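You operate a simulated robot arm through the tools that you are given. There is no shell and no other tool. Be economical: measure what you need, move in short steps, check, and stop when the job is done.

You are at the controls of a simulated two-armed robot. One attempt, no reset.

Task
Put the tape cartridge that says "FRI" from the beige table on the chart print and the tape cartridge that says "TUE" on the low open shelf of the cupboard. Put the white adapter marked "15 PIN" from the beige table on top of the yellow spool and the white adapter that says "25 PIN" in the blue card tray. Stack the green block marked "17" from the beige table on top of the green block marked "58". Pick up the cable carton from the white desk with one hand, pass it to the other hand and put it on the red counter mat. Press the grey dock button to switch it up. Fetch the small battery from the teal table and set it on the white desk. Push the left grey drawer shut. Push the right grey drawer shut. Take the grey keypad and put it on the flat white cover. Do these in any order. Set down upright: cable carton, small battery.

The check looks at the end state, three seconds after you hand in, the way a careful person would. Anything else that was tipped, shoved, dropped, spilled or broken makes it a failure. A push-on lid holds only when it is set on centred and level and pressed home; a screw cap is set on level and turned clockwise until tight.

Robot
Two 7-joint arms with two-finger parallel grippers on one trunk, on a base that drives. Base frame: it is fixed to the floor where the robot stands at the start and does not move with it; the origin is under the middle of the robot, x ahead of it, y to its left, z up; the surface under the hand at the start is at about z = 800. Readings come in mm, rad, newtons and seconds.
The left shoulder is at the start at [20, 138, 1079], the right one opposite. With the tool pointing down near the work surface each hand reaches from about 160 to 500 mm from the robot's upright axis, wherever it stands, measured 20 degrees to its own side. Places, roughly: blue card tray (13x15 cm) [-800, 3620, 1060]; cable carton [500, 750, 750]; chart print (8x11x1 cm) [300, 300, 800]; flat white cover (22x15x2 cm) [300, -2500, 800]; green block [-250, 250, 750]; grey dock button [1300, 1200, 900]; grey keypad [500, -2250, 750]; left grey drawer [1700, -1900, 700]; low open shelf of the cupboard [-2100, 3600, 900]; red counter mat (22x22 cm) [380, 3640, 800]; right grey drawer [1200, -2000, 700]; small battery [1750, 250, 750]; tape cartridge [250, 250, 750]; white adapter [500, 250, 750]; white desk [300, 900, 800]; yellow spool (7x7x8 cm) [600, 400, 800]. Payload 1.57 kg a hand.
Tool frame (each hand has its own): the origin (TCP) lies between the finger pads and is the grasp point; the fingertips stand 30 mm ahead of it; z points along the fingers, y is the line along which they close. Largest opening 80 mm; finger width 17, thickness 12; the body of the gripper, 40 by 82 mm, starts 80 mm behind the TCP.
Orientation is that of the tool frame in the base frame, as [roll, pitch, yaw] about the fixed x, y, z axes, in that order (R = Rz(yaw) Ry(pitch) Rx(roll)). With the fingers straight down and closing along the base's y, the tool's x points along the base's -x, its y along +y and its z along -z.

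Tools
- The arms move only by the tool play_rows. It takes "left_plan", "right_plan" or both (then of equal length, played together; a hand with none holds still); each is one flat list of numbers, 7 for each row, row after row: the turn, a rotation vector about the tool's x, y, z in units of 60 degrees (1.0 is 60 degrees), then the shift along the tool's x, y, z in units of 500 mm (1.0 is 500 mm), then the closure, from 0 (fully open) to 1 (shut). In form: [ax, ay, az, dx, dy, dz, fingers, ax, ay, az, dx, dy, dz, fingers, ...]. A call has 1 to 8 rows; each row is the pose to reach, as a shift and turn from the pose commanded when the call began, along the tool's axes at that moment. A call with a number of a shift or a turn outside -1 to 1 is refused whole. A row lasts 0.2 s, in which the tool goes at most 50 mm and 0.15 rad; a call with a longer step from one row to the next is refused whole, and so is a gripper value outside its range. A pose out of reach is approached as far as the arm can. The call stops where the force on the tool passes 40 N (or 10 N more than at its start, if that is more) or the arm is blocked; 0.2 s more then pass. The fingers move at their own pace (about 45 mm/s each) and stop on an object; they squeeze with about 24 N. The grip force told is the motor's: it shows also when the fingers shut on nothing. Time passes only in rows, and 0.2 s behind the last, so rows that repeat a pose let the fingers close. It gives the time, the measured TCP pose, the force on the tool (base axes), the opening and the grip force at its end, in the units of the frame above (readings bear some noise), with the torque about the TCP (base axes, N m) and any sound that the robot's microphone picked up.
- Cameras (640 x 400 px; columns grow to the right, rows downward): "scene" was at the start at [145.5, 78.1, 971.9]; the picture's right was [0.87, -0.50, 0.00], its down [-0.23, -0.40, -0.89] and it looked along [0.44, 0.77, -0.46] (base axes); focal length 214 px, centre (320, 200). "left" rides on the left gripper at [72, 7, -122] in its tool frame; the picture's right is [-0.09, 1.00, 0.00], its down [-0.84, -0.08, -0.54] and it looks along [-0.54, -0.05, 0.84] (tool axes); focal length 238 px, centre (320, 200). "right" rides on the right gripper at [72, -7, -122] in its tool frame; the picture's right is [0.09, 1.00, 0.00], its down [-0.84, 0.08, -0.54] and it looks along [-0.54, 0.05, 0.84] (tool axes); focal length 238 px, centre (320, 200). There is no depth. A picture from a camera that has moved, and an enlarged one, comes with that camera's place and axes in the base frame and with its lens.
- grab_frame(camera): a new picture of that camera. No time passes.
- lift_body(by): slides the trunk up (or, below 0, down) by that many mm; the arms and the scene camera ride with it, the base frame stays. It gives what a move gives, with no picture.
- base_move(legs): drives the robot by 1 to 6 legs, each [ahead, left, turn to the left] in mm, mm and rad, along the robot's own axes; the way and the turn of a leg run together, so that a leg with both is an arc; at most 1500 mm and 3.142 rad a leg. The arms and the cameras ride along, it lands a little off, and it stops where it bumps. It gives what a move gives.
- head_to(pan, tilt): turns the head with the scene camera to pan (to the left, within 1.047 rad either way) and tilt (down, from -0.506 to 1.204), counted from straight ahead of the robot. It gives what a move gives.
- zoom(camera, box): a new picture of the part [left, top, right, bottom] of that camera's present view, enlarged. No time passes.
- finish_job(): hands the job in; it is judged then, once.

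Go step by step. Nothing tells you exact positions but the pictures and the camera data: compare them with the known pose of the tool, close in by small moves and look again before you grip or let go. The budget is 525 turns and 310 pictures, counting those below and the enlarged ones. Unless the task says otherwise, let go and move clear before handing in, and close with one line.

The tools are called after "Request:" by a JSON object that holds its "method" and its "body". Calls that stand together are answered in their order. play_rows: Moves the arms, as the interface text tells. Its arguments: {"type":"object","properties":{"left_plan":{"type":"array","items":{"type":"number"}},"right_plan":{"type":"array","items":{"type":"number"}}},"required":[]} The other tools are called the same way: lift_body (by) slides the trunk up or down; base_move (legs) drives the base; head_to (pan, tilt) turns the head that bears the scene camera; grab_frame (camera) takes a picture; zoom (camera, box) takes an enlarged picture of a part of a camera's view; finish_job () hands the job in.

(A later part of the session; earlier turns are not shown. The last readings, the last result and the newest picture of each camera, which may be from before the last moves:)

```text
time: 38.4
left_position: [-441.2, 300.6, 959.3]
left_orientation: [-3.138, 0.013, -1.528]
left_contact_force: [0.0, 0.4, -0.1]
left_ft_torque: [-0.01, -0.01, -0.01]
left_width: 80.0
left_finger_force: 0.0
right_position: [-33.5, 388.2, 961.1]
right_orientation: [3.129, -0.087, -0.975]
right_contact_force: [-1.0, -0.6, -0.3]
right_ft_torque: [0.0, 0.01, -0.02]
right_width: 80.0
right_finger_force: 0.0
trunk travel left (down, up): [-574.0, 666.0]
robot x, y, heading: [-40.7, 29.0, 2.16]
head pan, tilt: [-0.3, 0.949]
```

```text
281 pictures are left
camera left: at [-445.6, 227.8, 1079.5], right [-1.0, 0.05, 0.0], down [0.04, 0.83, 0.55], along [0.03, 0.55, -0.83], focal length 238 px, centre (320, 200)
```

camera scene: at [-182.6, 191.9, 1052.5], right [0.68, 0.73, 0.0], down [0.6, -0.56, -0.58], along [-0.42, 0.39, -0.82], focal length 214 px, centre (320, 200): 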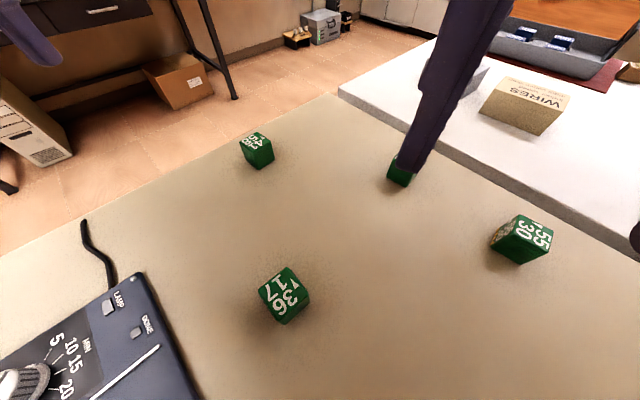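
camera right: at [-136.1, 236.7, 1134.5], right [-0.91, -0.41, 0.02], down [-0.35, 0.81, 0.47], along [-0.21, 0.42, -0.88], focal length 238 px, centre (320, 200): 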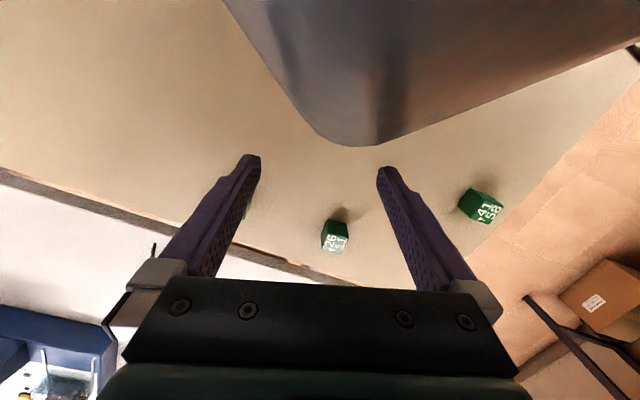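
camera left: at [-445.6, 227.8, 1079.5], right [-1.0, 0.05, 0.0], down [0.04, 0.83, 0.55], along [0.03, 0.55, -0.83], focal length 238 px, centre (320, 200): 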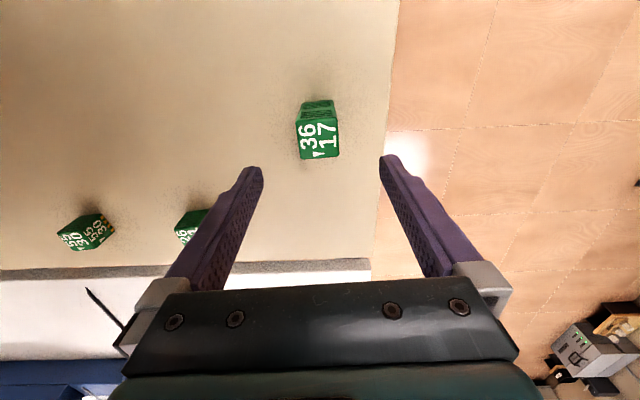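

Stacked well. Next I raise, turn to face the cartridges and adapters, and drive to about (200,120) heading 0.45.

Request:
{"method": "lift_body", "body": {"by": 230}}

Request:
{"method": "base_move", "body": {"legs": [[0, 0, -1.71], [256, -22, 0]]}}

Request:
{"method": "head_to", "body": {"pan": 0.1, "tilt": 0.9}}

Request:
{"method": "grab_frame", "body": {"camera": "scene"}}

Request:
{"method": "grab_frame", "body": {"camera": "right"}}

Request:
{"method": "grab_frame", "body": {"camera": "left"}}

```text
time: 40.8
left_position: [-442.1, 300.6, 1186.6]
left_orientation: [-3.138, 0.011, -1.526]
left_contact_force: [0.0, 0.2, -0.1]
left_ft_torque: [0.0, 0.0, 0.03]
left_width: 79.7
left_finger_force: 0.1
right_position: [-33.9, 388.2, 1190.6]
right_orientation: [3.132, -0.085, -0.977]
right_contact_force: [-0.2, 0.1, -1.4]
right_ft_torque: [-0.01, -0.02, 0.03]
right_width: 80.2
right_finger_force: 0.1
trunk travel left (down, up): [-804.0, 436.0]
robot x, y, heading: [-38.5, 28.7, 2.165]
head pan, tilt: [-0.3, 0.949]
```

```text
time: 46.7
left_position: [502.6, 499.0, 1187.8]
left_orientation: [-3.139, 0.01, 3.082]
left_contact_force: [-0.4, -0.2, 0.4]
left_ft_torque: [0.01, -0.02, -0.01]
left_width: 79.9
left_finger_force: 0.2
right_position: [547.3, 85.1, 1190.5]
right_orientation: [3.132, -0.085, -2.648]
right_contact_force: [0.4, -0.4, 0.6]
right_ft_torque: [0.03, 0.01, 0.0]
right_width: 80.0
right_finger_force: 0.1
trunk travel left (down, up): [-804.0, 436.0]
robot x, y, heading: [193.5, 129.1, 0.49]
head pan, tilt: [-0.3, 0.949]
```

```text
time: 47.6
left_position: [502.8, 500.7, 1187.8]
left_orientation: [-3.138, 0.011, 3.084]
left_contact_force: [-0.2, -0.5, 0.1]
left_ft_torque: [-0.02, 0.0, 0.02]
left_width: 80.3
left_finger_force: 0.0
right_position: [548.2, 84.6, 1190.9]
right_orientation: [3.132, -0.085, -2.647]
right_contact_force: [-0.6, -0.5, 0.0]
right_ft_torque: [-0.03, 0.0, 0.02]
right_width: 79.9
right_finger_force: 0.1
trunk travel left (down, up): [-804.0, 436.0]
robot x, y, heading: [189.6, 129.1, 0.487]
head pan, tilt: [0.099, 0.901]
```

```text
280 pictures are left
camera scene: at [342.8, 216.1, 1286.6], right [0.55, -0.83, 0.0], down [-0.65, -0.43, -0.62], along [0.52, 0.34, -0.78], focal length 214 px, centre (320, 200)
```

scene: 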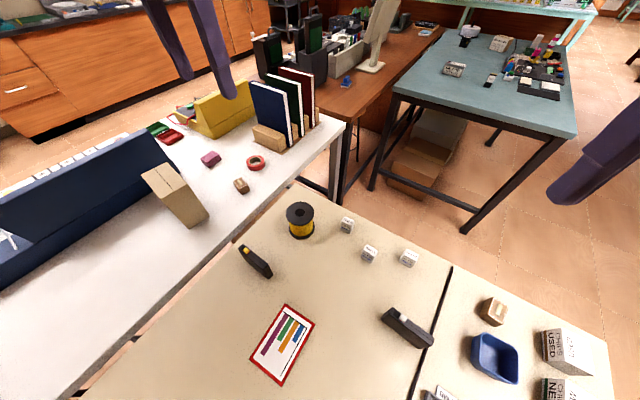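

```text
279 pictures are left
camera right: at [498.8, 49.1, 1318.7], right [-0.55, 0.83, 0.02], down [0.74, 0.48, 0.47], along [0.38, 0.27, -0.88], focal length 238 px, centre (320, 200)
```

right: 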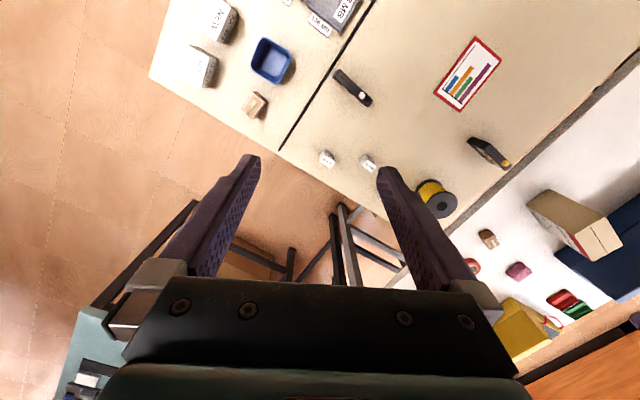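

```text
278 pictures are left
camera left: at [430.2, 511.4, 1309.1], right [0.15, 0.99, 0.0], down [0.82, -0.12, 0.55], along [0.54, -0.09, -0.83], focal length 238 px, centre (320, 200)
```

left: 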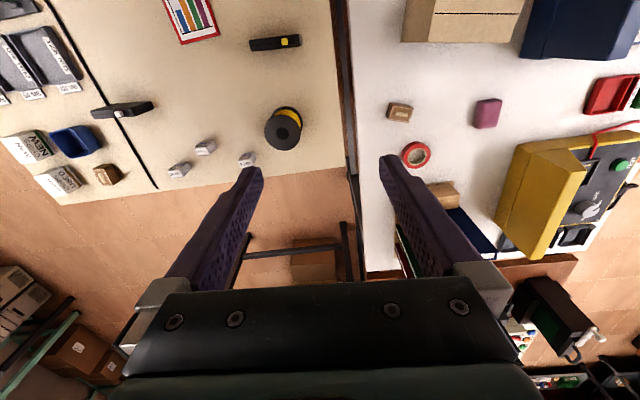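

Request:
{"method": "zoom", "body": {"camera": "left", "box": [220, 10, 330, 80]}}

Request:
{"method": "zoom", "body": {"camera": "right", "box": [310, 50, 410, 120]}}

Request:
{"method": "zoom", "body": {"camera": "right", "box": [440, 120, 540, 190]}}

```text
5.71 times, centred on (275, 45) of left
camera zoom: at [430.2, 511.4, 1309.1], right [0.15, 0.99, 0.0], down [0.82, -0.12, 0.55], along [0.54, -0.09, -0.83], focal length 1362 px, centre (577, 1086)
```

zoom: 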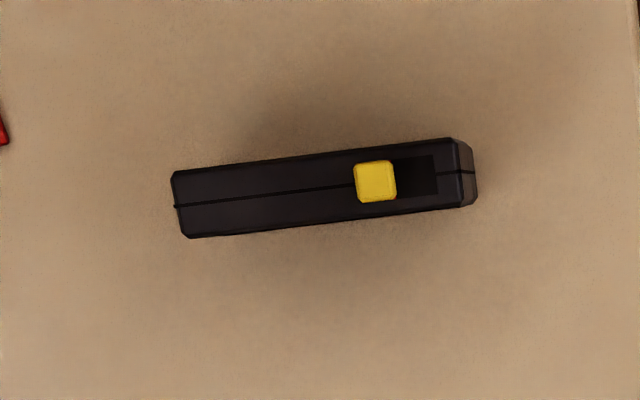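

```text
5.71 times, centred on (360, 85) of right
camera zoom: at [498.8, 49.1, 1318.7], right [-0.55, 0.83, 0.02], down [0.74, 0.48, 0.47], along [0.38, 0.27, -0.88], focal length 1362 px, centre (91, 857)
```

zoom: 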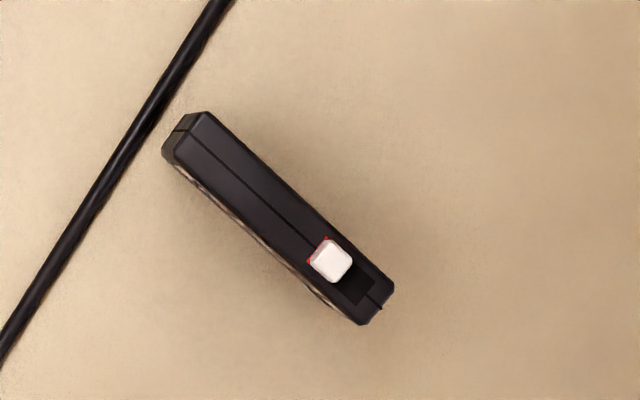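

```text
5.71 times, centred on (490, 155) of right
camera zoom: at [498.8, 49.1, 1318.7], right [-0.55, 0.83, 0.02], down [0.74, 0.48, 0.47], along [0.38, 0.27, -0.88], focal length 1362 px, centre (-651, 457)
```

zoom: 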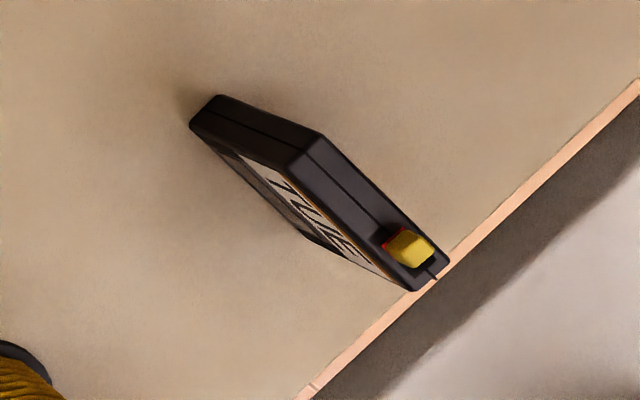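

A looks like "TUE". For B I tilt the right hand so its camera looks back at B's label, from lower.

Request:
{"method": "play_rows", "body": {"right_plan": [0, 0.13, 0, -0.04, 0, 0, 0, 0, 0.26, 0, -0.08, 0, 0, 0, 0, 0.39, 0, -0.12, 0, 0, 0, 0, 0.52, 0, -0.16, 0, 0, 0, 0, 0.65, 0, -0.18, 0, 0, 0, 0, 0.76, 0, -0.2, 0, 0, 0]}}

Request:
{"method": "lift_body", "body": {"by": -150}}

Request:
{"method": "grab_frame", "body": {"camera": "right"}}

```text
time: 49.0
left_position: [502.1, 499.6, 1188.4]
left_orientation: [-3.139, 0.011, 3.083]
left_contact_force: [0.2, 0.5, -0.2]
left_ft_torque: [0.09, 0.02, -0.01]
left_width: 80.1
left_finger_force: 0.1
right_position: [543.4, 117.2, 1188.5]
right_orientation: [3.12, -0.869, -2.632]
right_contact_force: [0.4, -0.8, 0.2]
right_ft_torque: [0.03, -0.01, -0.05]
right_width: 79.9
right_finger_force: 0.1
right hand out of reach, approached as far as the arm can: row 4, 5, 6
trunk travel left (down, up): [-804.0, 436.0]
robot x, y, heading: [195.7, 127.6, 0.491]
head pan, tilt: [0.099, 0.901]
```

```text
time: 50.7
left_position: [502.4, 499.7, 1038.2]
left_orientation: [-3.138, 0.01, 3.081]
left_contact_force: [-0.6, 0.2, 1.1]
left_ft_torque: [-0.02, 0.02, -0.01]
left_width: 79.9
left_finger_force: 0.0
right_position: [543.1, 117.3, 1037.5]
right_orientation: [3.129, -0.869, -2.639]
right_contact_force: [0.2, -0.2, 0.4]
right_ft_torque: [0.01, -0.02, 0.02]
right_width: 80.0
right_finger_force: 0.1
trunk travel left (down, up): [-654.0, 586.0]
robot x, y, heading: [193.7, 130.9, 0.491]
head pan, tilt: [0.099, 0.901]
```

```text
274 pictures are left
camera right: at [588.9, 131.7, 1171.6], right [-0.52, 0.85, 0.08], down [0.8, 0.52, -0.29], along [-0.29, -0.09, -0.95], focal length 238 px, centre (320, 200)
```

right: 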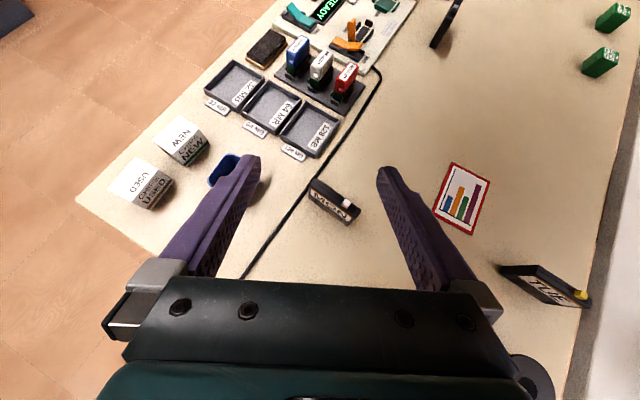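

Request:
{"method": "zoom", "body": {"camera": "right", "box": [290, 160, 390, 230]}}

Request:
{"method": "zoom", "body": {"camera": "right", "box": [490, 240, 610, 320]}}

Request:
{"method": "zoom", "body": {"camera": "right", "box": [400, 0, 500, 60]}}

```text
5.71 times, centred on (340, 195) of right
camera zoom: at [588.9, 131.7, 1171.6], right [-0.52, 0.85, 0.08], down [0.8, 0.52, -0.29], along [-0.29, -0.09, -0.95], focal length 1362 px, centre (206, 229)
```

zoom: 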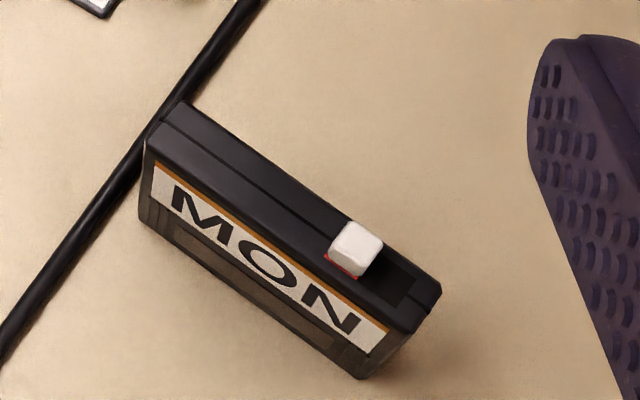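

```text
5.00 times, centred on (550, 280) of right
camera zoom: at [588.9, 131.7, 1171.6], right [-0.52, 0.85, 0.08], down [0.8, 0.52, -0.29], along [-0.29, -0.09, -0.95], focal length 1192 px, centre (-830, -200)
```

zoom: 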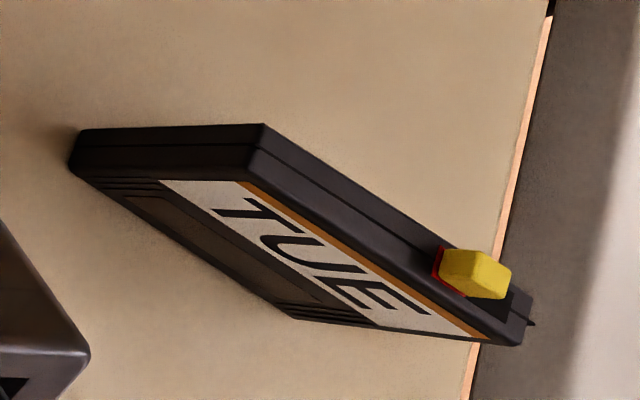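

```text
6.40 times, centred on (450, 30) of right
camera zoom: at [588.9, 131.7, 1171.6], right [-0.52, 0.85, 0.08], down [0.8, 0.52, -0.29], along [-0.29, -0.09, -0.95], focal length 1525 px, centre (-512, 1288)
```

zoom: 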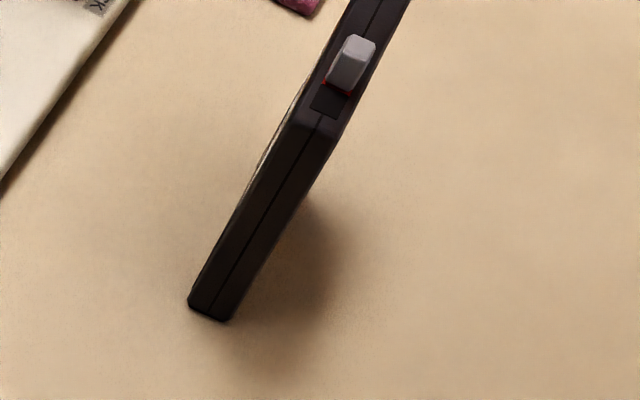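

A is TUE (yellow tab), B is MON, so C (grey tab) should be FRI. I level the right hand and move it toward the 15 PIN adapter.

Request:
{"method": "play_rows", "body": {"right_plan": [0, -0.14, 0, 0, 0, 0, 0, 0, -0.28, 0, 0, 0, 0, 0, 0, -0.42, 0, 0, 0, 0, 0, 0.005, -0.56, 0, 0, 0, 0, 0, 0.01, -0.7, 0, 0, 0, 0, 0, 0.012, -0.83, 0, 0, 0, 0, 0]}}

```text
time: 52.1
left_position: [502.4, 498.5, 1038.0]
left_orientation: [-3.138, 0.011, 3.081]
left_contact_force: [-1.0, -0.4, -0.1]
left_ft_torque: [0.01, 0.0, 0.02]
left_width: 80.0
left_finger_force: 0.1
right_position: [544.4, 116.9, 1037.8]
right_orientation: [-3.14, 0.003, -2.644]
right_contact_force: [0.0, 0.2, 0.1]
right_ft_torque: [-0.04, 0.02, 0.01]
right_width: 79.9
right_finger_force: 0.0
trunk travel left (down, up): [-654.0, 586.0]
robot x, y, heading: [190.6, 129.7, 0.49]
head pan, tilt: [0.099, 0.901]
```

Request:
{"method": "lift_body", "body": {"by": -110}}

Request:
{"method": "play_rows", "body": {"right_plan": [0, 0, 0, -0.063, 0.055, 0, 0, 0, 0, 0, -0.126, 0.11, 0, 0, 0, 0, 0, -0.188, 0.166, 0, 0]}}

Request:
{"method": "grab_frame", "body": {"camera": "right"}}

```text
time: 53.5
left_position: [502.3, 499.6, 929.1]
left_orientation: [-3.139, 0.011, 3.083]
left_contact_force: [1.4, 0.3, 0.1]
left_ft_torque: [-0.01, -0.01, -0.02]
left_width: 80.1
left_finger_force: 0.1
right_position: [543.4, 118.2, 927.2]
right_orientation: [-3.139, 0.0, -2.644]
right_contact_force: [0.3, 0.7, -0.2]
right_ft_torque: [0.03, -0.01, -0.01]
right_width: 79.8
right_finger_force: 0.1
trunk travel left (down, up): [-544.0, 696.0]
robot x, y, heading: [190.9, 124.7, 0.487]
head pan, tilt: [0.099, 0.901]
```

```text
time: 54.4
left_position: [503.3, 500.2, 927.8]
left_orientation: [-3.137, 0.009, 3.083]
left_contact_force: [-0.5, 0.1, -0.5]
left_ft_torque: [0.03, -0.02, -0.01]
left_width: 79.9
left_finger_force: 0.1
right_position: [587.0, 234.1, 925.3]
right_orientation: [-3.139, -0.003, -2.642]
right_contact_force: [-1.2, -0.3, 0.7]
right_ft_torque: [-0.01, 0.01, 0.03]
right_width: 79.9
right_finger_force: 0.1
trunk travel left (down, up): [-544.0, 696.0]
robot x, y, heading: [192.2, 128.1, 0.488]
head pan, tilt: [0.099, 0.901]
```

```text
270 pictures are left
camera right: at [528.3, 193.7, 1047.1], right [-0.56, 0.83, 0.0], down [0.7, 0.47, 0.54], along [0.45, 0.3, -0.84], focal length 238 px, centre (320, 200)
```

right: 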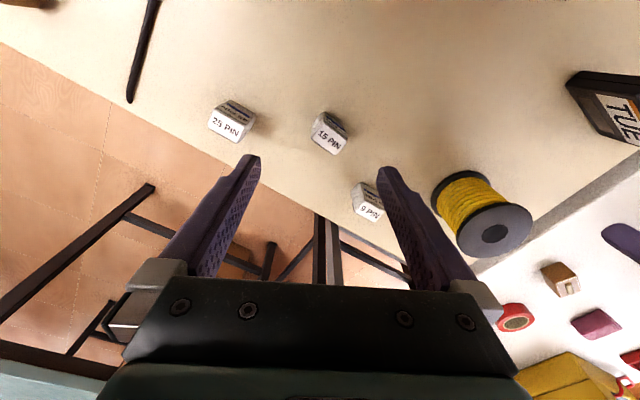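

Request:
{"method": "zoom", "body": {"camera": "right", "box": [270, 90, 390, 165]}}

```text
5.33 times, centred on (330, 128) of right
camera zoom: at [528.3, 193.7, 1047.1], right [-0.56, 0.83, 0.0], down [0.7, 0.47, 0.54], along [0.45, 0.3, -0.84], focal length 1271 px, centre (267, 587)
```

zoom: 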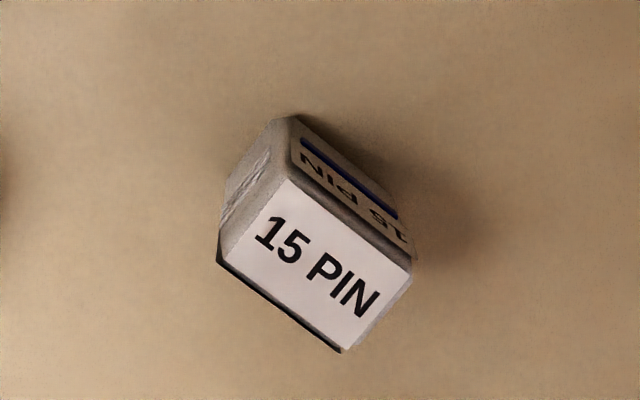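

The 15 PIN adapter is axis-aligned at about (583.5,240). I rotate to close along y and descend part-way.

Request:
{"method": "play_rows", "body": {"right_plan": [0, 0, 0.12, 0, 0.007, 0, 0, 0, 0, 0.24, 0, 0.014, 0, 0, 0, 0, 0.36, 0, 0.014, 0, 0, 0, 0, 0.477, 0, 0.014, 0.04, 0, 0, 0, 0.477, 0, 0.014, 0.08, 0]}}

Request:
{"method": "zoom", "body": {"camera": "right", "box": [240, 90, 400, 190]}}

```text
time: 55.5
left_position: [503.3, 500.8, 928.4]
left_orientation: [-3.138, 0.01, 3.083]
left_contact_force: [0.0, -0.1, 0.4]
left_ft_torque: [0.04, -0.01, -0.01]
left_width: 80.1
left_finger_force: 0.0
right_position: [582.2, 239.6, 886.3]
right_orientation: [-3.14, 0.0, 3.137]
right_contact_force: [0.5, -0.1, -0.3]
right_ft_torque: [0.0, -0.02, -0.01]
right_width: 79.8
right_finger_force: 0.0
trunk travel left (down, up): [-544.0, 696.0]
robot x, y, heading: [187.0, 128.8, 0.493]
head pan, tilt: [0.099, 0.901]
```

```text
4.00 times, centred on (320, 140) of right
camera zoom: at [511.0, 233.6, 1008.7], right [-0.09, 1.0, 0.0], down [0.84, 0.08, 0.54], along [0.54, 0.05, -0.84], focal length 953 px, centre (320, 440)
```

zoom: 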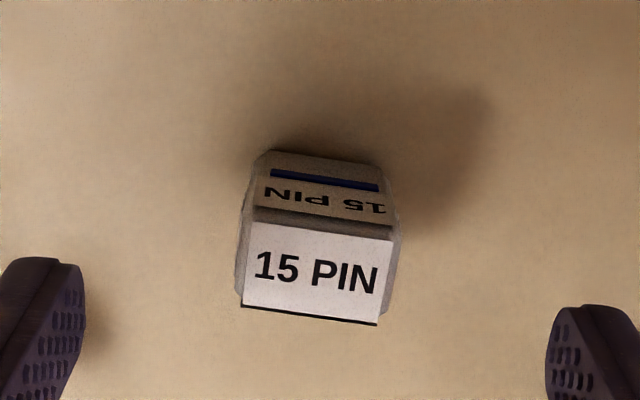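

Request:
{"method": "play_rows", "body": {"right_plan": [0, 0, 0, -0.006, 0, 0.05, 0, 0, 0, 0, -0.006, 0, 0.102, 0, 0, 0, 0, -0.006, 0, 0.102, 0.6, 0, 0, 0, -0.006, 0, 0.102, 1, 0, 0, 0, -0.006, 0, 0.102, 1, 0, 0, 0, -0.006, 0, 0.102, 1]}}

Request:
{"method": "zoom", "body": {"camera": "right", "box": [240, 90, 400, 190]}}

```text
time: 57.0
left_position: [503.1, 499.1, 928.4]
left_orientation: [-3.138, 0.01, 3.081]
left_contact_force: [0.3, -0.4, -0.4]
left_ft_torque: [-0.02, -0.02, 0.02]
left_width: 79.9
left_finger_force: 0.1
right_position: [584.6, 240.9, 836.6]
right_orientation: [-3.136, -0.001, 3.141]
right_contact_force: [0.2, 0.2, 0.0]
right_ft_torque: [0.05, -0.03, -0.01]
right_width: 29.6
right_finger_force: 21.2
trunk travel left (down, up): [-544.0, 696.0]
robot x, y, heading: [190.4, 126.5, 0.491]
head pan, tilt: [0.099, 0.901]
```

```text
4.00 times, centred on (320, 140) of right
camera zoom: at [514.1, 233.8, 958.4], right [-0.09, 1.0, 0.0], down [0.84, 0.08, 0.54], along [0.54, 0.05, -0.84], focal length 953 px, centre (320, 440)
```

zoom: 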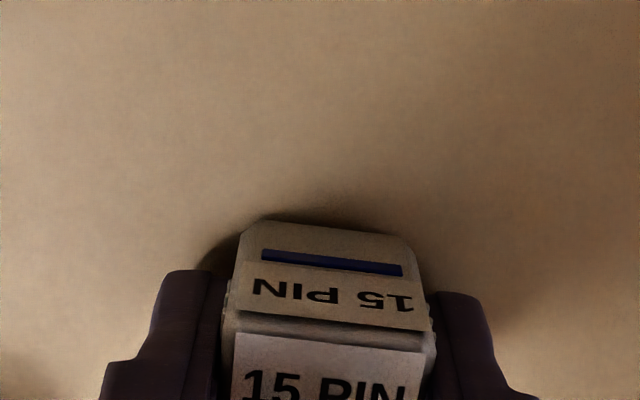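

Gripped. I lift, shift the base to bring the spool within reach, and then look.

Request:
{"method": "play_rows", "body": {"right_plan": [0, 0, 0, 0, 0, -0.09, 1, 0, 0, 0, 0, 0, -0.18, 1, 0, 0, 0, 0, 0, -0.23, 1]}}

Request:
{"method": "base_move", "body": {"legs": [[50, 60, 0]]}}

Request:
{"method": "play_rows", "body": {"right_plan": [0, 0, 0, 0.04, 0.05, 0, 1, 0, 0, 0, 0.08, 0.1, 0, 1]}}

Request:
{"method": "grab_frame", "body": {"camera": "right"}}

```text
time: 57.8
left_position: [502.4, 499.1, 928.3]
left_orientation: [-3.14, 0.011, 3.081]
left_contact_force: [0.4, 0.0, 0.0]
left_ft_torque: [0.0, -0.01, 0.0]
left_width: 80.1
left_finger_force: 0.1
right_position: [585.1, 243.1, 951.6]
right_orientation: [-3.14, 0.0, 3.138]
right_contact_force: [0.0, 0.8, 0.1]
right_ft_torque: [0.03, -0.01, 0.02]
right_width: 29.5
right_finger_force: 24.1
trunk travel left (down, up): [-544.0, 696.0]
robot x, y, heading: [189.6, 132.5, 0.485]
head pan, tilt: [0.099, 0.901]
```

```text
time: 58.8
left_position: [517.1, 576.7, 927.9]
left_orientation: [-3.136, 0.01, 3.084]
left_contact_force: [-0.2, -0.2, 0.8]
left_ft_torque: [0.01, 0.01, -0.01]
left_width: 80.0
left_finger_force: 0.1
right_position: [600.7, 321.4, 950.2]
right_orientation: [-3.139, 0.0, 3.141]
right_contact_force: [-0.3, -0.9, -0.2]
right_ft_torque: [0.01, 0.02, -0.01]
right_width: 29.4
right_finger_force: 24.0
trunk travel left (down, up): [-544.0, 696.0]
robot x, y, heading: [210.0, 204.0, 0.493]
head pan, tilt: [0.099, 0.901]
```

```text
time: 59.4
left_position: [518.0, 576.7, 928.3]
left_orientation: [-3.139, 0.011, 3.083]
left_contact_force: [-0.2, 0.5, 0.5]
left_ft_torque: [0.0, 0.02, -0.02]
left_width: 80.1
left_finger_force: 0.1
right_position: [559.9, 371.3, 950.0]
right_orientation: [-3.138, -0.001, -3.141]
right_contact_force: [0.0, -0.2, -1.8]
right_ft_torque: [-0.01, 0.03, -0.01]
right_width: 29.4
right_finger_force: 24.0
trunk travel left (down, up): [-544.0, 696.0]
robot x, y, heading: [208.5, 205.3, 0.491]
head pan, tilt: [0.099, 0.901]
```

```text
266 pictures are left
camera right: at [489.2, 364.4, 1072.2], right [-0.09, 1.0, 0.0], down [0.84, 0.08, 0.54], along [0.54, 0.05, -0.84], focal length 238 px, centre (320, 200)
```

right: 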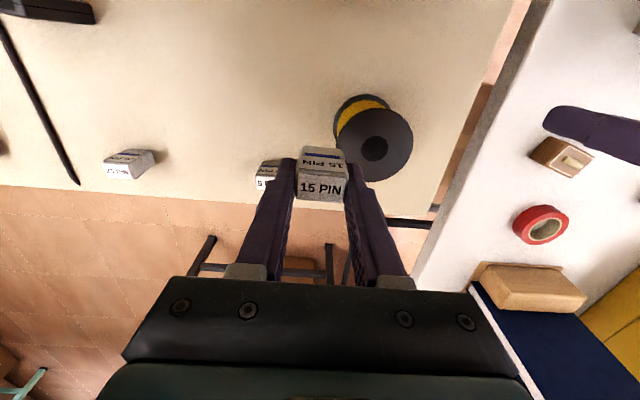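

Spool top centre at about (555,416). I move over it and lower to just above.

Request:
{"method": "play_rows", "body": {"right_plan": [0, 0, 0, 0.01, 0.09, 0, 1, 0, 0, 0, 0.01, 0.09, 0.03, 1, 0, 0, 0, 0.01, 0.09, 0.05, 1]}}

Request:
{"method": "grab_frame", "body": {"camera": "right"}}

```text
time: 60.2
left_position: [517.3, 576.6, 929.7]
left_orientation: [-3.138, 0.011, 3.084]
left_contact_force: [-0.4, -0.1, 0.2]
left_ft_torque: [0.02, 0.0, -0.02]
left_width: 80.0
left_finger_force: 0.0
right_position: [555.2, 415.0, 924.5]
right_orientation: [-3.139, 0.002, 3.141]
right_contact_force: [0.9, -0.8, -0.1]
right_ft_torque: [-0.02, 0.02, 0.01]
right_width: 29.3
right_finger_force: 23.9
trunk travel left (down, up): [-544.0, 696.0]
robot x, y, heading: [209.0, 207.7, 0.492]
head pan, tilt: [0.099, 0.901]
```

```text
265 pictures are left
camera right: at [483.8, 409.4, 1047.1], right [-0.09, 1.0, 0.0], down [0.84, 0.08, 0.54], along [0.54, 0.05, -0.84], focal length 238 px, centre (320, 200)
```

right: 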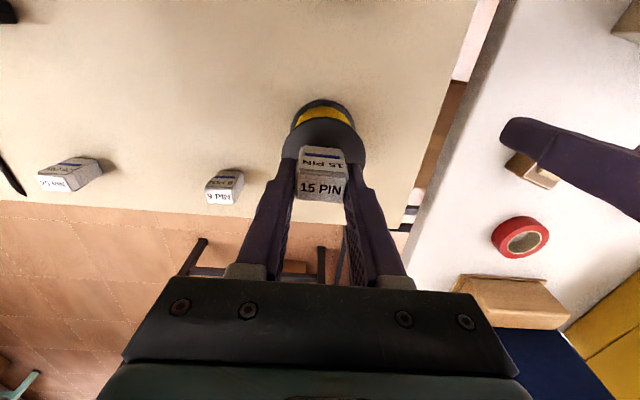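

Request:
{"method": "play_rows", "body": {"right_plan": [0, 0, 0, 0, 0.003, 0.006, 1, 0, 0, 0, 0, 0.003, 0.011, 1, 0, 0, 0, 0, 0.003, 0.015, 1]}}

Request:
{"method": "zoom", "body": {"camera": "right", "box": [240, 90, 400, 190]}}

```text
time: 61.0
left_position: [517.7, 576.6, 927.5]
left_orientation: [-3.139, 0.01, 3.082]
left_contact_force: [-0.6, -0.8, -0.2]
left_ft_torque: [0.03, -0.02, 0.0]
left_width: 79.9
left_finger_force: 0.0
right_position: [554.7, 415.2, 917.5]
right_orientation: [-3.138, 0.001, 3.141]
right_contact_force: [1.2, 1.1, -0.4]
right_ft_torque: [-0.01, 0.02, 0.02]
right_width: 29.4
right_finger_force: 24.7
trunk travel left (down, up): [-544.0, 696.0]
robot x, y, heading: [209.3, 205.1, 0.492]
head pan, tilt: [0.099, 0.901]
```

```text
4.00 times, centred on (320, 140) of right
camera zoom: at [484.0, 409.6, 1039.6], right [-0.09, 1.0, 0.0], down [0.84, 0.08, 0.54], along [0.54, 0.05, -0.84], focal length 953 px, centre (320, 440)
```

zoom: 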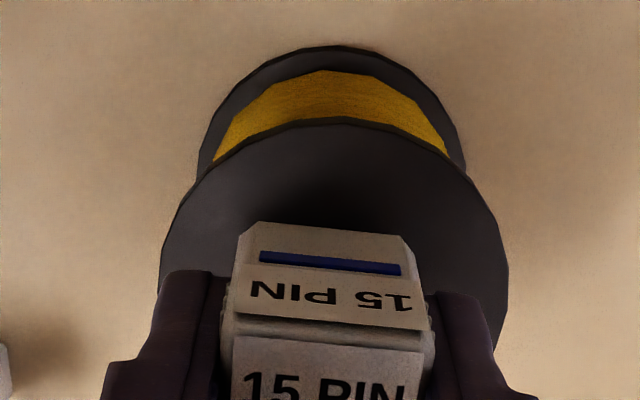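

Request:
{"method": "play_rows", "body": {"right_plan": [0, 0, 0, -0.004, 0, 0.003, 1, 0, 0, 0, -0.004, 0, 0.006, 1, 0, 0, 0, -0.004, 0, 0.009, 1]}}

```text
time: 61.8
left_position: [517.7, 577.0, 927.4]
left_orientation: [-3.137, 0.01, 3.084]
left_contact_force: [0.0, -0.5, -0.1]
left_ft_torque: [0.02, 0.0, -0.01]
left_width: 79.9
left_finger_force: 0.1
right_position: [556.7, 415.1, 912.6]
right_orientation: [-3.137, 0.001, 3.141]
right_contact_force: [-0.2, -0.5, 0.1]
right_ft_torque: [-0.01, 0.01, 0.02]
right_width: 29.2
right_finger_force: 24.3
trunk travel left (down, up): [-544.0, 696.0]
robot x, y, heading: [210.1, 202.8, 0.493]
head pan, tilt: [0.099, 0.901]
```

Request:
{"method": "play_rows", "body": {"right_plan": [0, 0, 0, 0, 0, 0.003, 1, 0, 0, 0, 0, 0, 0.006, 1, 0, 0, 0, 0, 0, 0.009, 1, 0, 0, 0, 0, 0, 0.012, 1]}}

Request:
{"method": "zoom", "body": {"camera": "right", "box": [240, 90, 400, 190]}}

```text
time: 62.8
left_position: [517.5, 576.9, 928.6]
left_orientation: [-3.139, 0.011, 3.083]
left_contact_force: [-0.5, -0.3, 0.0]
left_ft_torque: [0.01, 0.0, 0.0]
left_width: 80.1
left_finger_force: 0.2
right_position: [555.4, 415.2, 906.3]
right_orientation: [-3.137, 0.0, 3.141]
right_contact_force: [-0.2, -1.2, 0.3]
right_ft_torque: [-0.01, 0.02, 0.02]
right_width: 29.3
right_finger_force: 24.0
trunk travel left (down, up): [-544.0, 696.0]
robot x, y, heading: [208.5, 200.4, 0.49]
head pan, tilt: [0.099, 0.901]
```

```text
4.00 times, centred on (320, 140) of right
camera zoom: at [485.8, 409.6, 1029.1], right [-0.09, 1.0, 0.0], down [0.84, 0.08, 0.54], along [0.54, 0.05, -0.84], focal length 953 px, centre (320, 440)
```

zoom: 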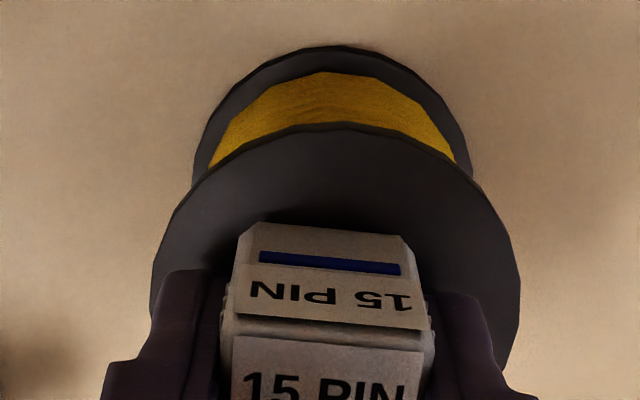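

Request:
{"method": "play_rows", "body": {"right_plan": [0, 0, 0, 0, 0, 0.004, 1, 0, 0, 0, 0, 0, 0.008, 1, 0, 0, 0, 0, 0, 0.012, 1, 0, 0, 0, 0, 0, 0.016, 1, 0, 0, 0, 0, 0, 0.02, 1]}}

Request:
{"method": "zoom", "body": {"camera": "right", "box": [240, 90, 400, 190]}}

```text
time: 64.1
left_position: [518.1, 576.3, 928.0]
left_orientation: [-3.138, 0.012, 3.083]
left_contact_force: [0.2, -0.5, -0.7]
left_ft_torque: [0.01, 0.02, 0.02]
left_width: 80.1
left_finger_force: 0.1
right_position: [559.7, 416.9, 899.1]
right_orientation: [3.141, 0.004, 3.141]
right_contact_force: [-0.4, -3.3, 13.0]
right_ft_torque: [-0.04, 0.01, 0.02]
right_width: 29.4
right_finger_force: 23.8
trunk travel left (down, up): [-544.0, 696.0]
robot x, y, heading: [207.1, 202.3, 0.49]
head pan, tilt: [0.099, 0.901]
stopped in row 5 (right hand): the force on the tool passed its limit at 41 N (the readings are from after the stop); the commanded pose is now the measured one
```

```text
4.00 times, centred on (320, 140) of right
camera zoom: at [487.2, 410.4, 1022.3], right [-0.09, 1.0, 0.0], down [0.83, 0.08, 0.55], along [0.54, 0.05, -0.84], focal length 953 px, centre (320, 440)
```

zoom: 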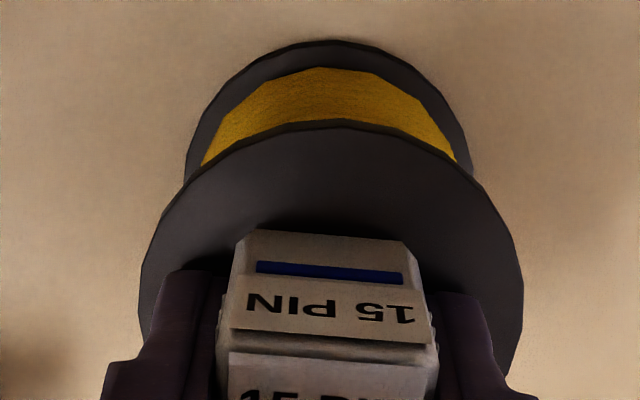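

Contact: the adapter sits on the spool top, well centred. I release and lift.

Request:
{"method": "play_rows", "body": {"right_plan": [0, 0, 0, 0, 0, -0.001, 1, 0, 0, 0, 0, 0, -0.001, 0.4, 0, 0, 0, 0, 0, -0.001, 0, 0, 0, 0, 0, 0, -0.001, 0, 0, 0, 0, 0, 0, -0.08, 0, 0, 0, 0, 0, 0, -0.15, 0]}}

Request:
{"method": "grab_frame", "body": {"camera": "right"}}

```text
time: 65.5
left_position: [517.7, 576.6, 929.4]
left_orientation: [-3.139, 0.011, 3.084]
left_contact_force: [0.4, 0.4, -0.8]
left_ft_torque: [0.01, -0.02, 0.0]
left_width: 79.9
left_finger_force: 0.0
right_position: [558.2, 417.0, 972.6]
right_orientation: [-3.141, 0.001, 3.14]
right_contact_force: [-0.1, -0.7, -0.6]
right_ft_torque: [0.03, 0.0, -0.03]
right_width: 80.0
right_finger_force: 0.0
trunk travel left (down, up): [-544.0, 696.0]
robot x, y, heading: [205.7, 204.5, 0.489]
head pan, tilt: [0.099, 0.901]
```

```text
261 pictures are left
camera right: at [487.6, 410.6, 1095.4], right [-0.09, 1.0, 0.0], down [0.84, 0.08, 0.54], along [0.54, 0.05, -0.84], focal length 238 px, centre (320, 200)
```

right: 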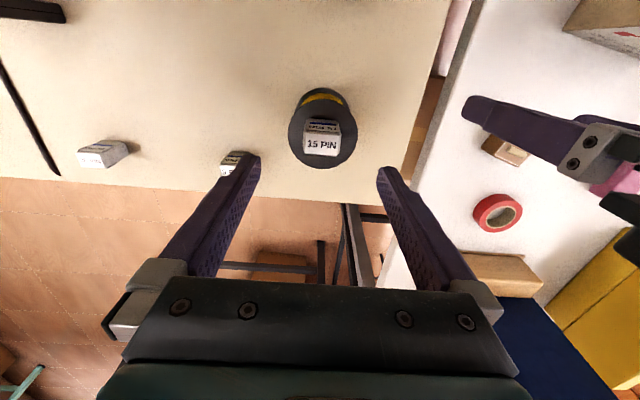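

Good. Next FRI: I raise, drive to about (250,-30) and turn to face cartridge C.

Request:
{"method": "lift_body", "body": {"by": 200}}

Request:
{"method": "base_move", "body": {"legs": [[-71, -227, 0], [0, 0, 1.74]]}}

Request:
{"method": "head_to", "body": {"pan": 0.0, "tilt": 0.9}}

Request:
{"method": "grab_frame", "body": {"camera": "scene"}}

```text
time: 67.7
left_position: [517.9, 577.0, 1128.5]
left_orientation: [-3.138, 0.01, 3.085]
left_contact_force: [-0.5, 0.5, -0.2]
left_ft_torque: [0.03, -0.03, -0.01]
left_width: 80.1
left_finger_force: 0.1
right_position: [558.4, 417.9, 1173.1]
right_orientation: [-3.141, 0.0, 3.14]
right_contact_force: [0.7, 0.2, -0.7]
right_ft_torque: [0.02, -0.03, 0.01]
right_width: 80.0
right_finger_force: 0.1
trunk travel left (down, up): [-744.0, 496.0]
robot x, y, heading: [207.9, 206.8, 0.488]
head pan, tilt: [0.099, 0.901]
```

```text
time: 73.7
left_position: [-176.1, 203.4, 1129.0]
left_orientation: [-3.14, 0.011, -1.425]
left_contact_force: [0.3, -0.9, -1.2]
left_ft_torque: [-0.01, -0.01, 0.0]
left_width: 79.9
left_finger_force: 0.0
right_position: [-28.2, 273.9, 1172.4]
right_orientation: [-3.14, 0.002, -1.371]
right_contact_force: [0.5, 0.1, -0.5]
right_ft_torque: [-0.02, -0.01, 0.0]
right_width: 80.1
right_finger_force: 0.1
trunk travel left (down, up): [-744.0, 496.0]
robot x, y, heading: [249.3, -23.0, 2.261]
head pan, tilt: [0.099, 0.901]
```

```text
time: 74.4
left_position: [-176.2, 202.2, 1128.0]
left_orientation: [-3.138, 0.011, -1.425]
left_contact_force: [0.3, 0.1, 0.2]
left_ft_torque: [0.01, -0.02, -0.01]
left_width: 79.9
left_finger_force: 0.1
right_position: [-28.9, 274.6, 1172.5]
right_orientation: [-3.139, 0.001, -1.371]
right_contact_force: [-0.1, 0.1, -0.3]
right_ft_torque: [0.01, -0.01, 0.04]
right_width: 80.1
right_finger_force: 0.1
trunk travel left (down, up): [-744.0, 496.0]
robot x, y, heading: [250.7, -27.7, 2.257]
head pan, tilt: [0.0, 0.901]
```

```text
260 pictures are left
camera scene: at [138.0, 106.4, 1226.6], right [0.77, 0.64, 0.0], down [0.5, -0.6, -0.62], along [-0.4, 0.48, -0.78], focal length 214 px, centre (320, 200)
```

scene: 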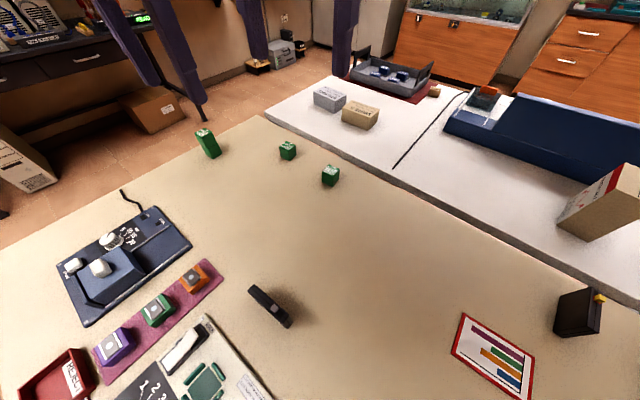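

Request:
{"method": "zoom", "body": {"camera": "scene", "box": [220, 265, 330, 345]}}

Request:
{"method": "zoom", "body": {"camera": "scene", "box": [430, 290, 560, 400]}}

```text
5.00 times, centred on (275, 305) of scene
camera zoom: at [138.0, 106.4, 1226.6], right [0.77, 0.64, 0.0], down [0.5, -0.6, -0.62], along [-0.4, 0.48, -0.78], focal length 1072 px, centre (545, -325)
```

zoom: 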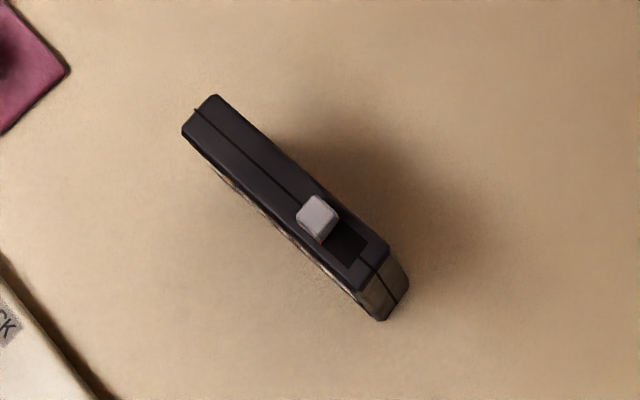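

```text
3.64 times, centred on (495, 345) of scene
camera zoom: at [138.0, 106.4, 1226.6], right [0.77, 0.64, 0.0], down [0.5, -0.6, -0.62], along [-0.4, 0.48, -0.78], focal length 780 px, centre (-316, -327)
```

zoom: 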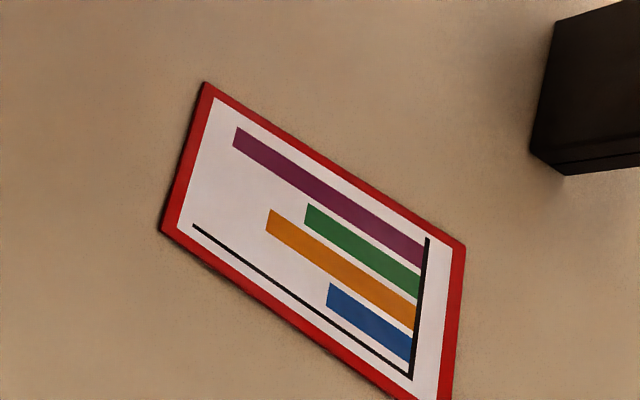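

Request:
{"method": "play_rows", "body": {"left_plan": [0, 0, 0, 0.055, -0.071, 0.02, 0, 0, 0, 0, 0.11, -0.142, 0.04, 0, 0, 0, 0, 0.165, -0.212, 0.06, 0, 0, 0, 0, 0.22, -0.283, 0.08, 0, 0, 0, 0, 0.25, -0.354, 0.1, 0]}}

Request:
{"method": "grab_frame", "body": {"camera": "left"}}

```text
time: 75.6
left_position: [15.9, 104.7, 1074.7]
left_orientation: [-3.14, 0.01, -1.425]
left_contact_force: [0.4, -0.2, 0.1]
left_ft_torque: [-0.01, 0.02, 0.01]
left_width: 80.1
left_finger_force: 0.1
right_position: [-29.1, 273.9, 1173.0]
right_orientation: [-3.141, 0.001, -1.372]
right_contact_force: [-0.3, 0.0, 0.0]
right_ft_torque: [0.0, -0.01, 0.01]
right_width: 79.9
right_finger_force: 0.1
trunk travel left (down, up): [-744.0, 496.0]
robot x, y, heading: [246.6, -24.8, 2.262]
head pan, tilt: [0.0, 0.901]
```

```text
257 pictures are left
camera left: at [18.4, 32.0, 1195.1], right [-1.0, -0.05, 0.0], down [-0.05, 0.83, 0.55], along [-0.03, 0.55, -0.83], focal length 238 px, centre (320, 200)
```

left: 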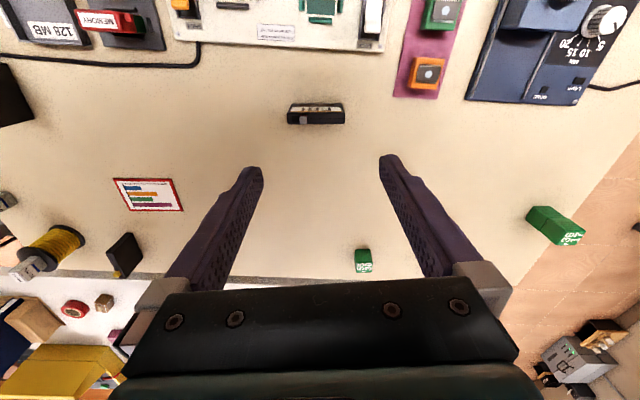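

Request:
{"method": "zoom", "body": {"camera": "left", "box": [275, 85, 360, 138]}}

Request:
{"method": "zoom", "body": {"camera": "left", "box": [90, 160, 200, 225]}}

```text
7.53 times, centred on (318, 112) of left
camera zoom: at [18.4, 32.0, 1195.1], right [-1.0, -0.05, 0.0], down [-0.05, 0.83, 0.55], along [-0.03, 0.55, -0.83], focal length 1795 px, centre (339, 866)
```

zoom: 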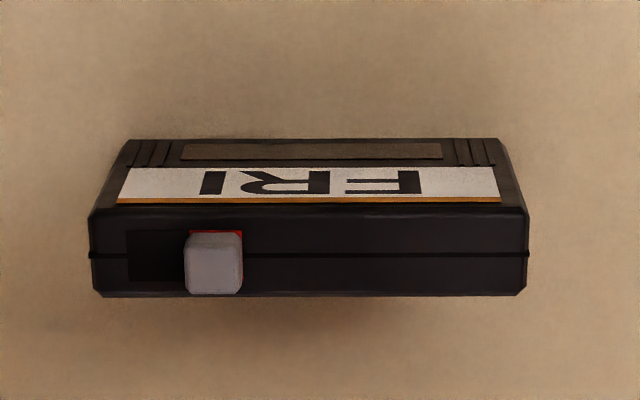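

```text
5.82 times, centred on (145, 192) of left
camera zoom: at [18.4, 32.0, 1195.1], right [-1.0, -0.05, 0.0], down [-0.05, 0.83, 0.55], along [-0.03, 0.55, -0.83], focal length 1387 px, centre (1338, 244)
```

zoom: 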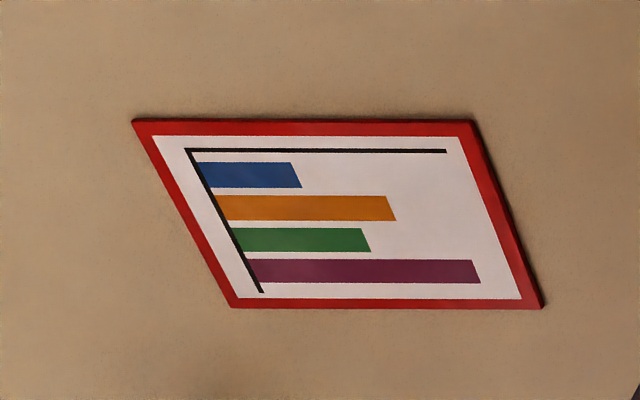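

FRI confirmed at about (19,119), parallel to the chart centred at (334,295). I rotate the left hand to close along y over the cartridge.

Request:
{"method": "play_rows", "body": {"left_plan": [0, 0, -0.141, -0.01, -0.003, 0, 0, 0, 0, -0.282, -0.02, -0.006, 0, 0, 0, 0, -0.423, -0.027, -0.01, 0, 0, 0, 0, -0.564, -0.027, -0.01, 0, 0, 0, 0, -0.704, -0.027, -0.01, 0, 0]}}

Request:
{"method": "play_rows", "body": {"left_plan": [0, 0, -0.141, 0, 0, 0, 0, 0, 0, -0.282, 0, 0, 0, 0, 0, 0, -0.423, 0, 0, 0, 0, 0, 0, -0.564, 0, 0, 0, 0, 0, 0, -0.704, 0, 0, 0, 0]}}

Request:
{"method": "lift_body", "body": {"by": -130}}

Request:
{"method": "grab_frame", "body": {"camera": "left"}}

```text
time: 76.8
left_position: [21.2, 118.8, 1076.6]
left_orientation: [-3.131, 0.006, -0.688]
left_contact_force: [1.4, 0.4, 0.9]
left_ft_torque: [-0.01, -0.01, 0.04]
left_width: 80.1
left_finger_force: 0.0
right_position: [-29.1, 273.5, 1171.9]
right_orientation: [-3.14, 0.002, -1.37]
right_contact_force: [0.4, -0.3, 0.1]
right_ft_torque: [-0.01, 0.01, 0.01]
right_width: 79.9
right_finger_force: 0.1
trunk travel left (down, up): [-744.0, 496.0]
robot x, y, heading: [248.0, -25.7, 2.258]
head pan, tilt: [0.0, 0.901]
```

```text
time: 78.0
left_position: [19.3, 119.0, 1077.7]
left_orientation: [-3.13, -0.004, 0.051]
left_contact_force: [1.5, 0.6, 0.3]
left_ft_torque: [-0.01, 0.01, 0.0]
left_width: 80.0
left_finger_force: 0.0
right_position: [-29.8, 274.3, 1172.6]
right_orientation: [-3.139, 0.001, -1.371]
right_contact_force: [0.6, 0.0, 0.0]
right_ft_torque: [-0.02, 0.01, 0.0]
right_width: 79.9
right_finger_force: 0.0
trunk travel left (down, up): [-744.0, 496.0]
robot x, y, heading: [251.9, -27.2, 2.266]
head pan, tilt: [0.0, 0.901]
```

```text
time: 79.6
left_position: [20.4, 120.3, 947.0]
left_orientation: [-3.132, -0.004, 0.047]
left_contact_force: [0.3, -1.0, 0.7]
left_ft_torque: [0.0, 0.03, 0.03]
left_width: 80.0
left_finger_force: 0.0
right_position: [-29.8, 273.1, 1042.4]
right_orientation: [-3.139, 0.002, -1.37]
right_contact_force: [-0.5, -0.1, -0.9]
right_ft_torque: [0.01, -0.03, -0.01]
right_width: 79.9
right_finger_force: 0.0
trunk travel left (down, up): [-614.0, 626.0]
robot x, y, heading: [253.1, -27.5, 2.262]
head pan, tilt: [0.0, 0.901]
```

```text
254 pictures are left
camera left: at [91.7, 114.7, 1069.8], right [-0.04, -1.0, -0.01], down [-0.84, 0.03, 0.54], along [-0.54, 0.03, -0.84], focal length 238 px, centre (320, 200)
```

left: 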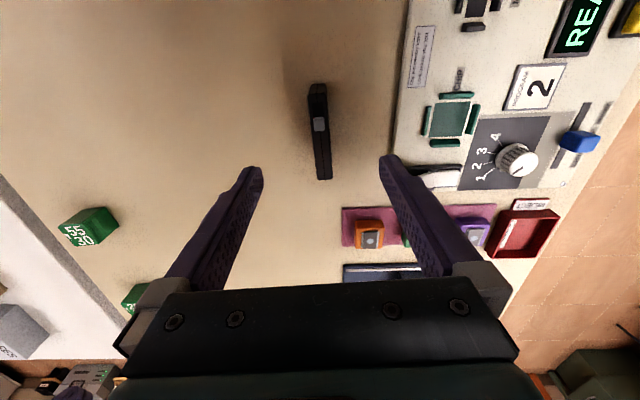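

Request:
{"method": "play_rows", "body": {"left_plan": [0, 0, 0, 0.002, 0.002, 0.08, 0.3, 0, 0, 0, 0.002, 0.002, 0.15, 0.4, 0, 0, 0, 0.002, 0.002, 0.204, 0.4, 0, 0, 0, 0.002, 0.002, 0.204, 1, 0, 0, 0, 0.002, 0.002, 0.204, 1, 0, 0, 0, 0.002, 0.002, 0.204, 1]}}

Request:
{"method": "grab_frame", "body": {"camera": "left"}}

```text
time: 81.0
left_position: [22.2, 118.4, 844.8]
left_orientation: [-3.13, -0.005, 0.049]
left_contact_force: [0.8, 0.9, 0.2]
left_ft_torque: [0.01, 0.01, -0.03]
left_width: 15.7
left_finger_force: 21.9
right_position: [-28.4, 274.7, 1043.2]
right_orientation: [-3.141, 0.001, -1.369]
right_contact_force: [0.0, -0.4, -0.5]
right_ft_torque: [0.01, -0.02, 0.0]
right_width: 80.0
right_finger_force: 0.1
trunk travel left (down, up): [-614.0, 626.0]
robot x, y, heading: [248.3, -27.5, 2.26]
head pan, tilt: [0.0, 0.901]
```

```text
253 pictures are left
camera left: at [92.6, 114.3, 967.3], right [-0.04, -1.0, -0.01], down [-0.84, 0.03, 0.54], along [-0.54, 0.03, -0.84], focal length 238 px, centre (320, 200)
```

left: 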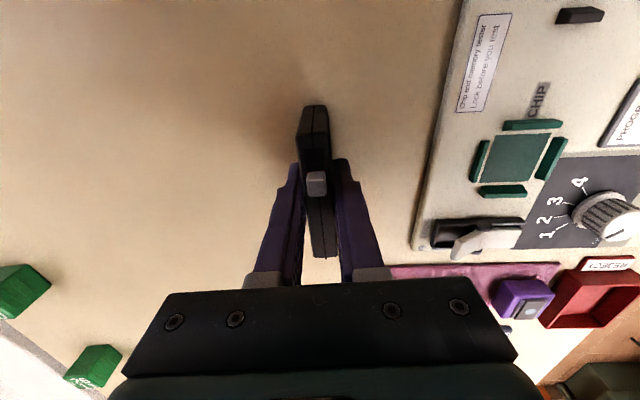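

FRI held. I lift and translate the base so the hand comes near the chart.

Request:
{"method": "play_rows", "body": {"left_plan": [0, 0, 0, 0, 0, -0.08, 1, 0, 0, 0, 0, 0, -0.16, 1]}}

Request:
{"method": "base_move", "body": {"legs": [[-64, -275, 0]]}}

Request:
{"method": "grab_frame", "body": {"camera": "left"}}

```text
time: 81.6
left_position: [20.1, 114.6, 925.2]
left_orientation: [-3.132, -0.002, 0.047]
left_contact_force: [0.9, 1.1, -1.5]
left_ft_torque: [0.02, 0.02, -0.01]
left_width: 15.7
left_finger_force: 23.1
right_position: [-29.2, 272.8, 1043.2]
right_orientation: [-3.139, 0.0, -1.37]
right_contact_force: [0.2, -0.3, 0.6]
right_ft_torque: [0.02, 0.0, 0.01]
right_width: 80.0
right_finger_force: 0.1
trunk travel left (down, up): [-614.0, 626.0]
robot x, y, heading: [250.0, -28.2, 2.261]
head pan, tilt: [0.0, 0.901]
```

```text
time: 83.5
left_position: [268.1, 237.5, 923.8]
left_orientation: [-3.131, -0.003, 0.048]
left_contact_force: [-0.7, -0.8, -1.6]
left_ft_torque: [0.02, 0.0, 0.03]
left_width: 15.5
left_finger_force: 24.2
right_position: [218.6, 398.7, 1042.9]
right_orientation: [-3.139, 0.0, -1.369]
right_contact_force: [-0.5, -0.2, -0.5]
right_ft_torque: [-0.02, 0.04, 0.01]
right_width: 80.0
right_finger_force: 0.1
trunk travel left (down, up): [-614.0, 626.0]
robot x, y, heading: [494.6, 96.0, 2.264]
head pan, tilt: [0.0, 0.901]
```

```text
252 pictures are left
camera left: at [340.9, 234.0, 1047.0], right [-0.04, -1.0, -0.01], down [-0.84, 0.03, 0.54], along [-0.54, 0.03, -0.84], focal length 238 px, centre (320, 200)
```

left: 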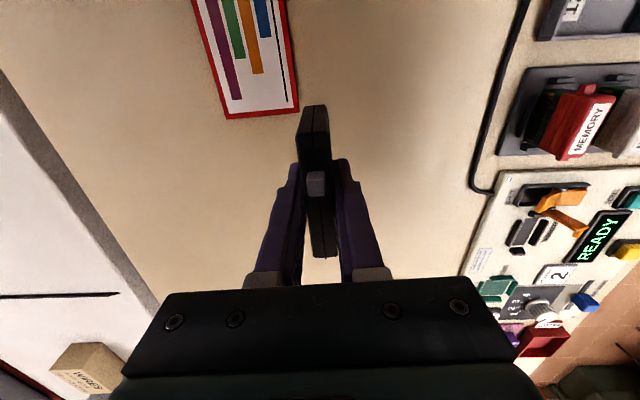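

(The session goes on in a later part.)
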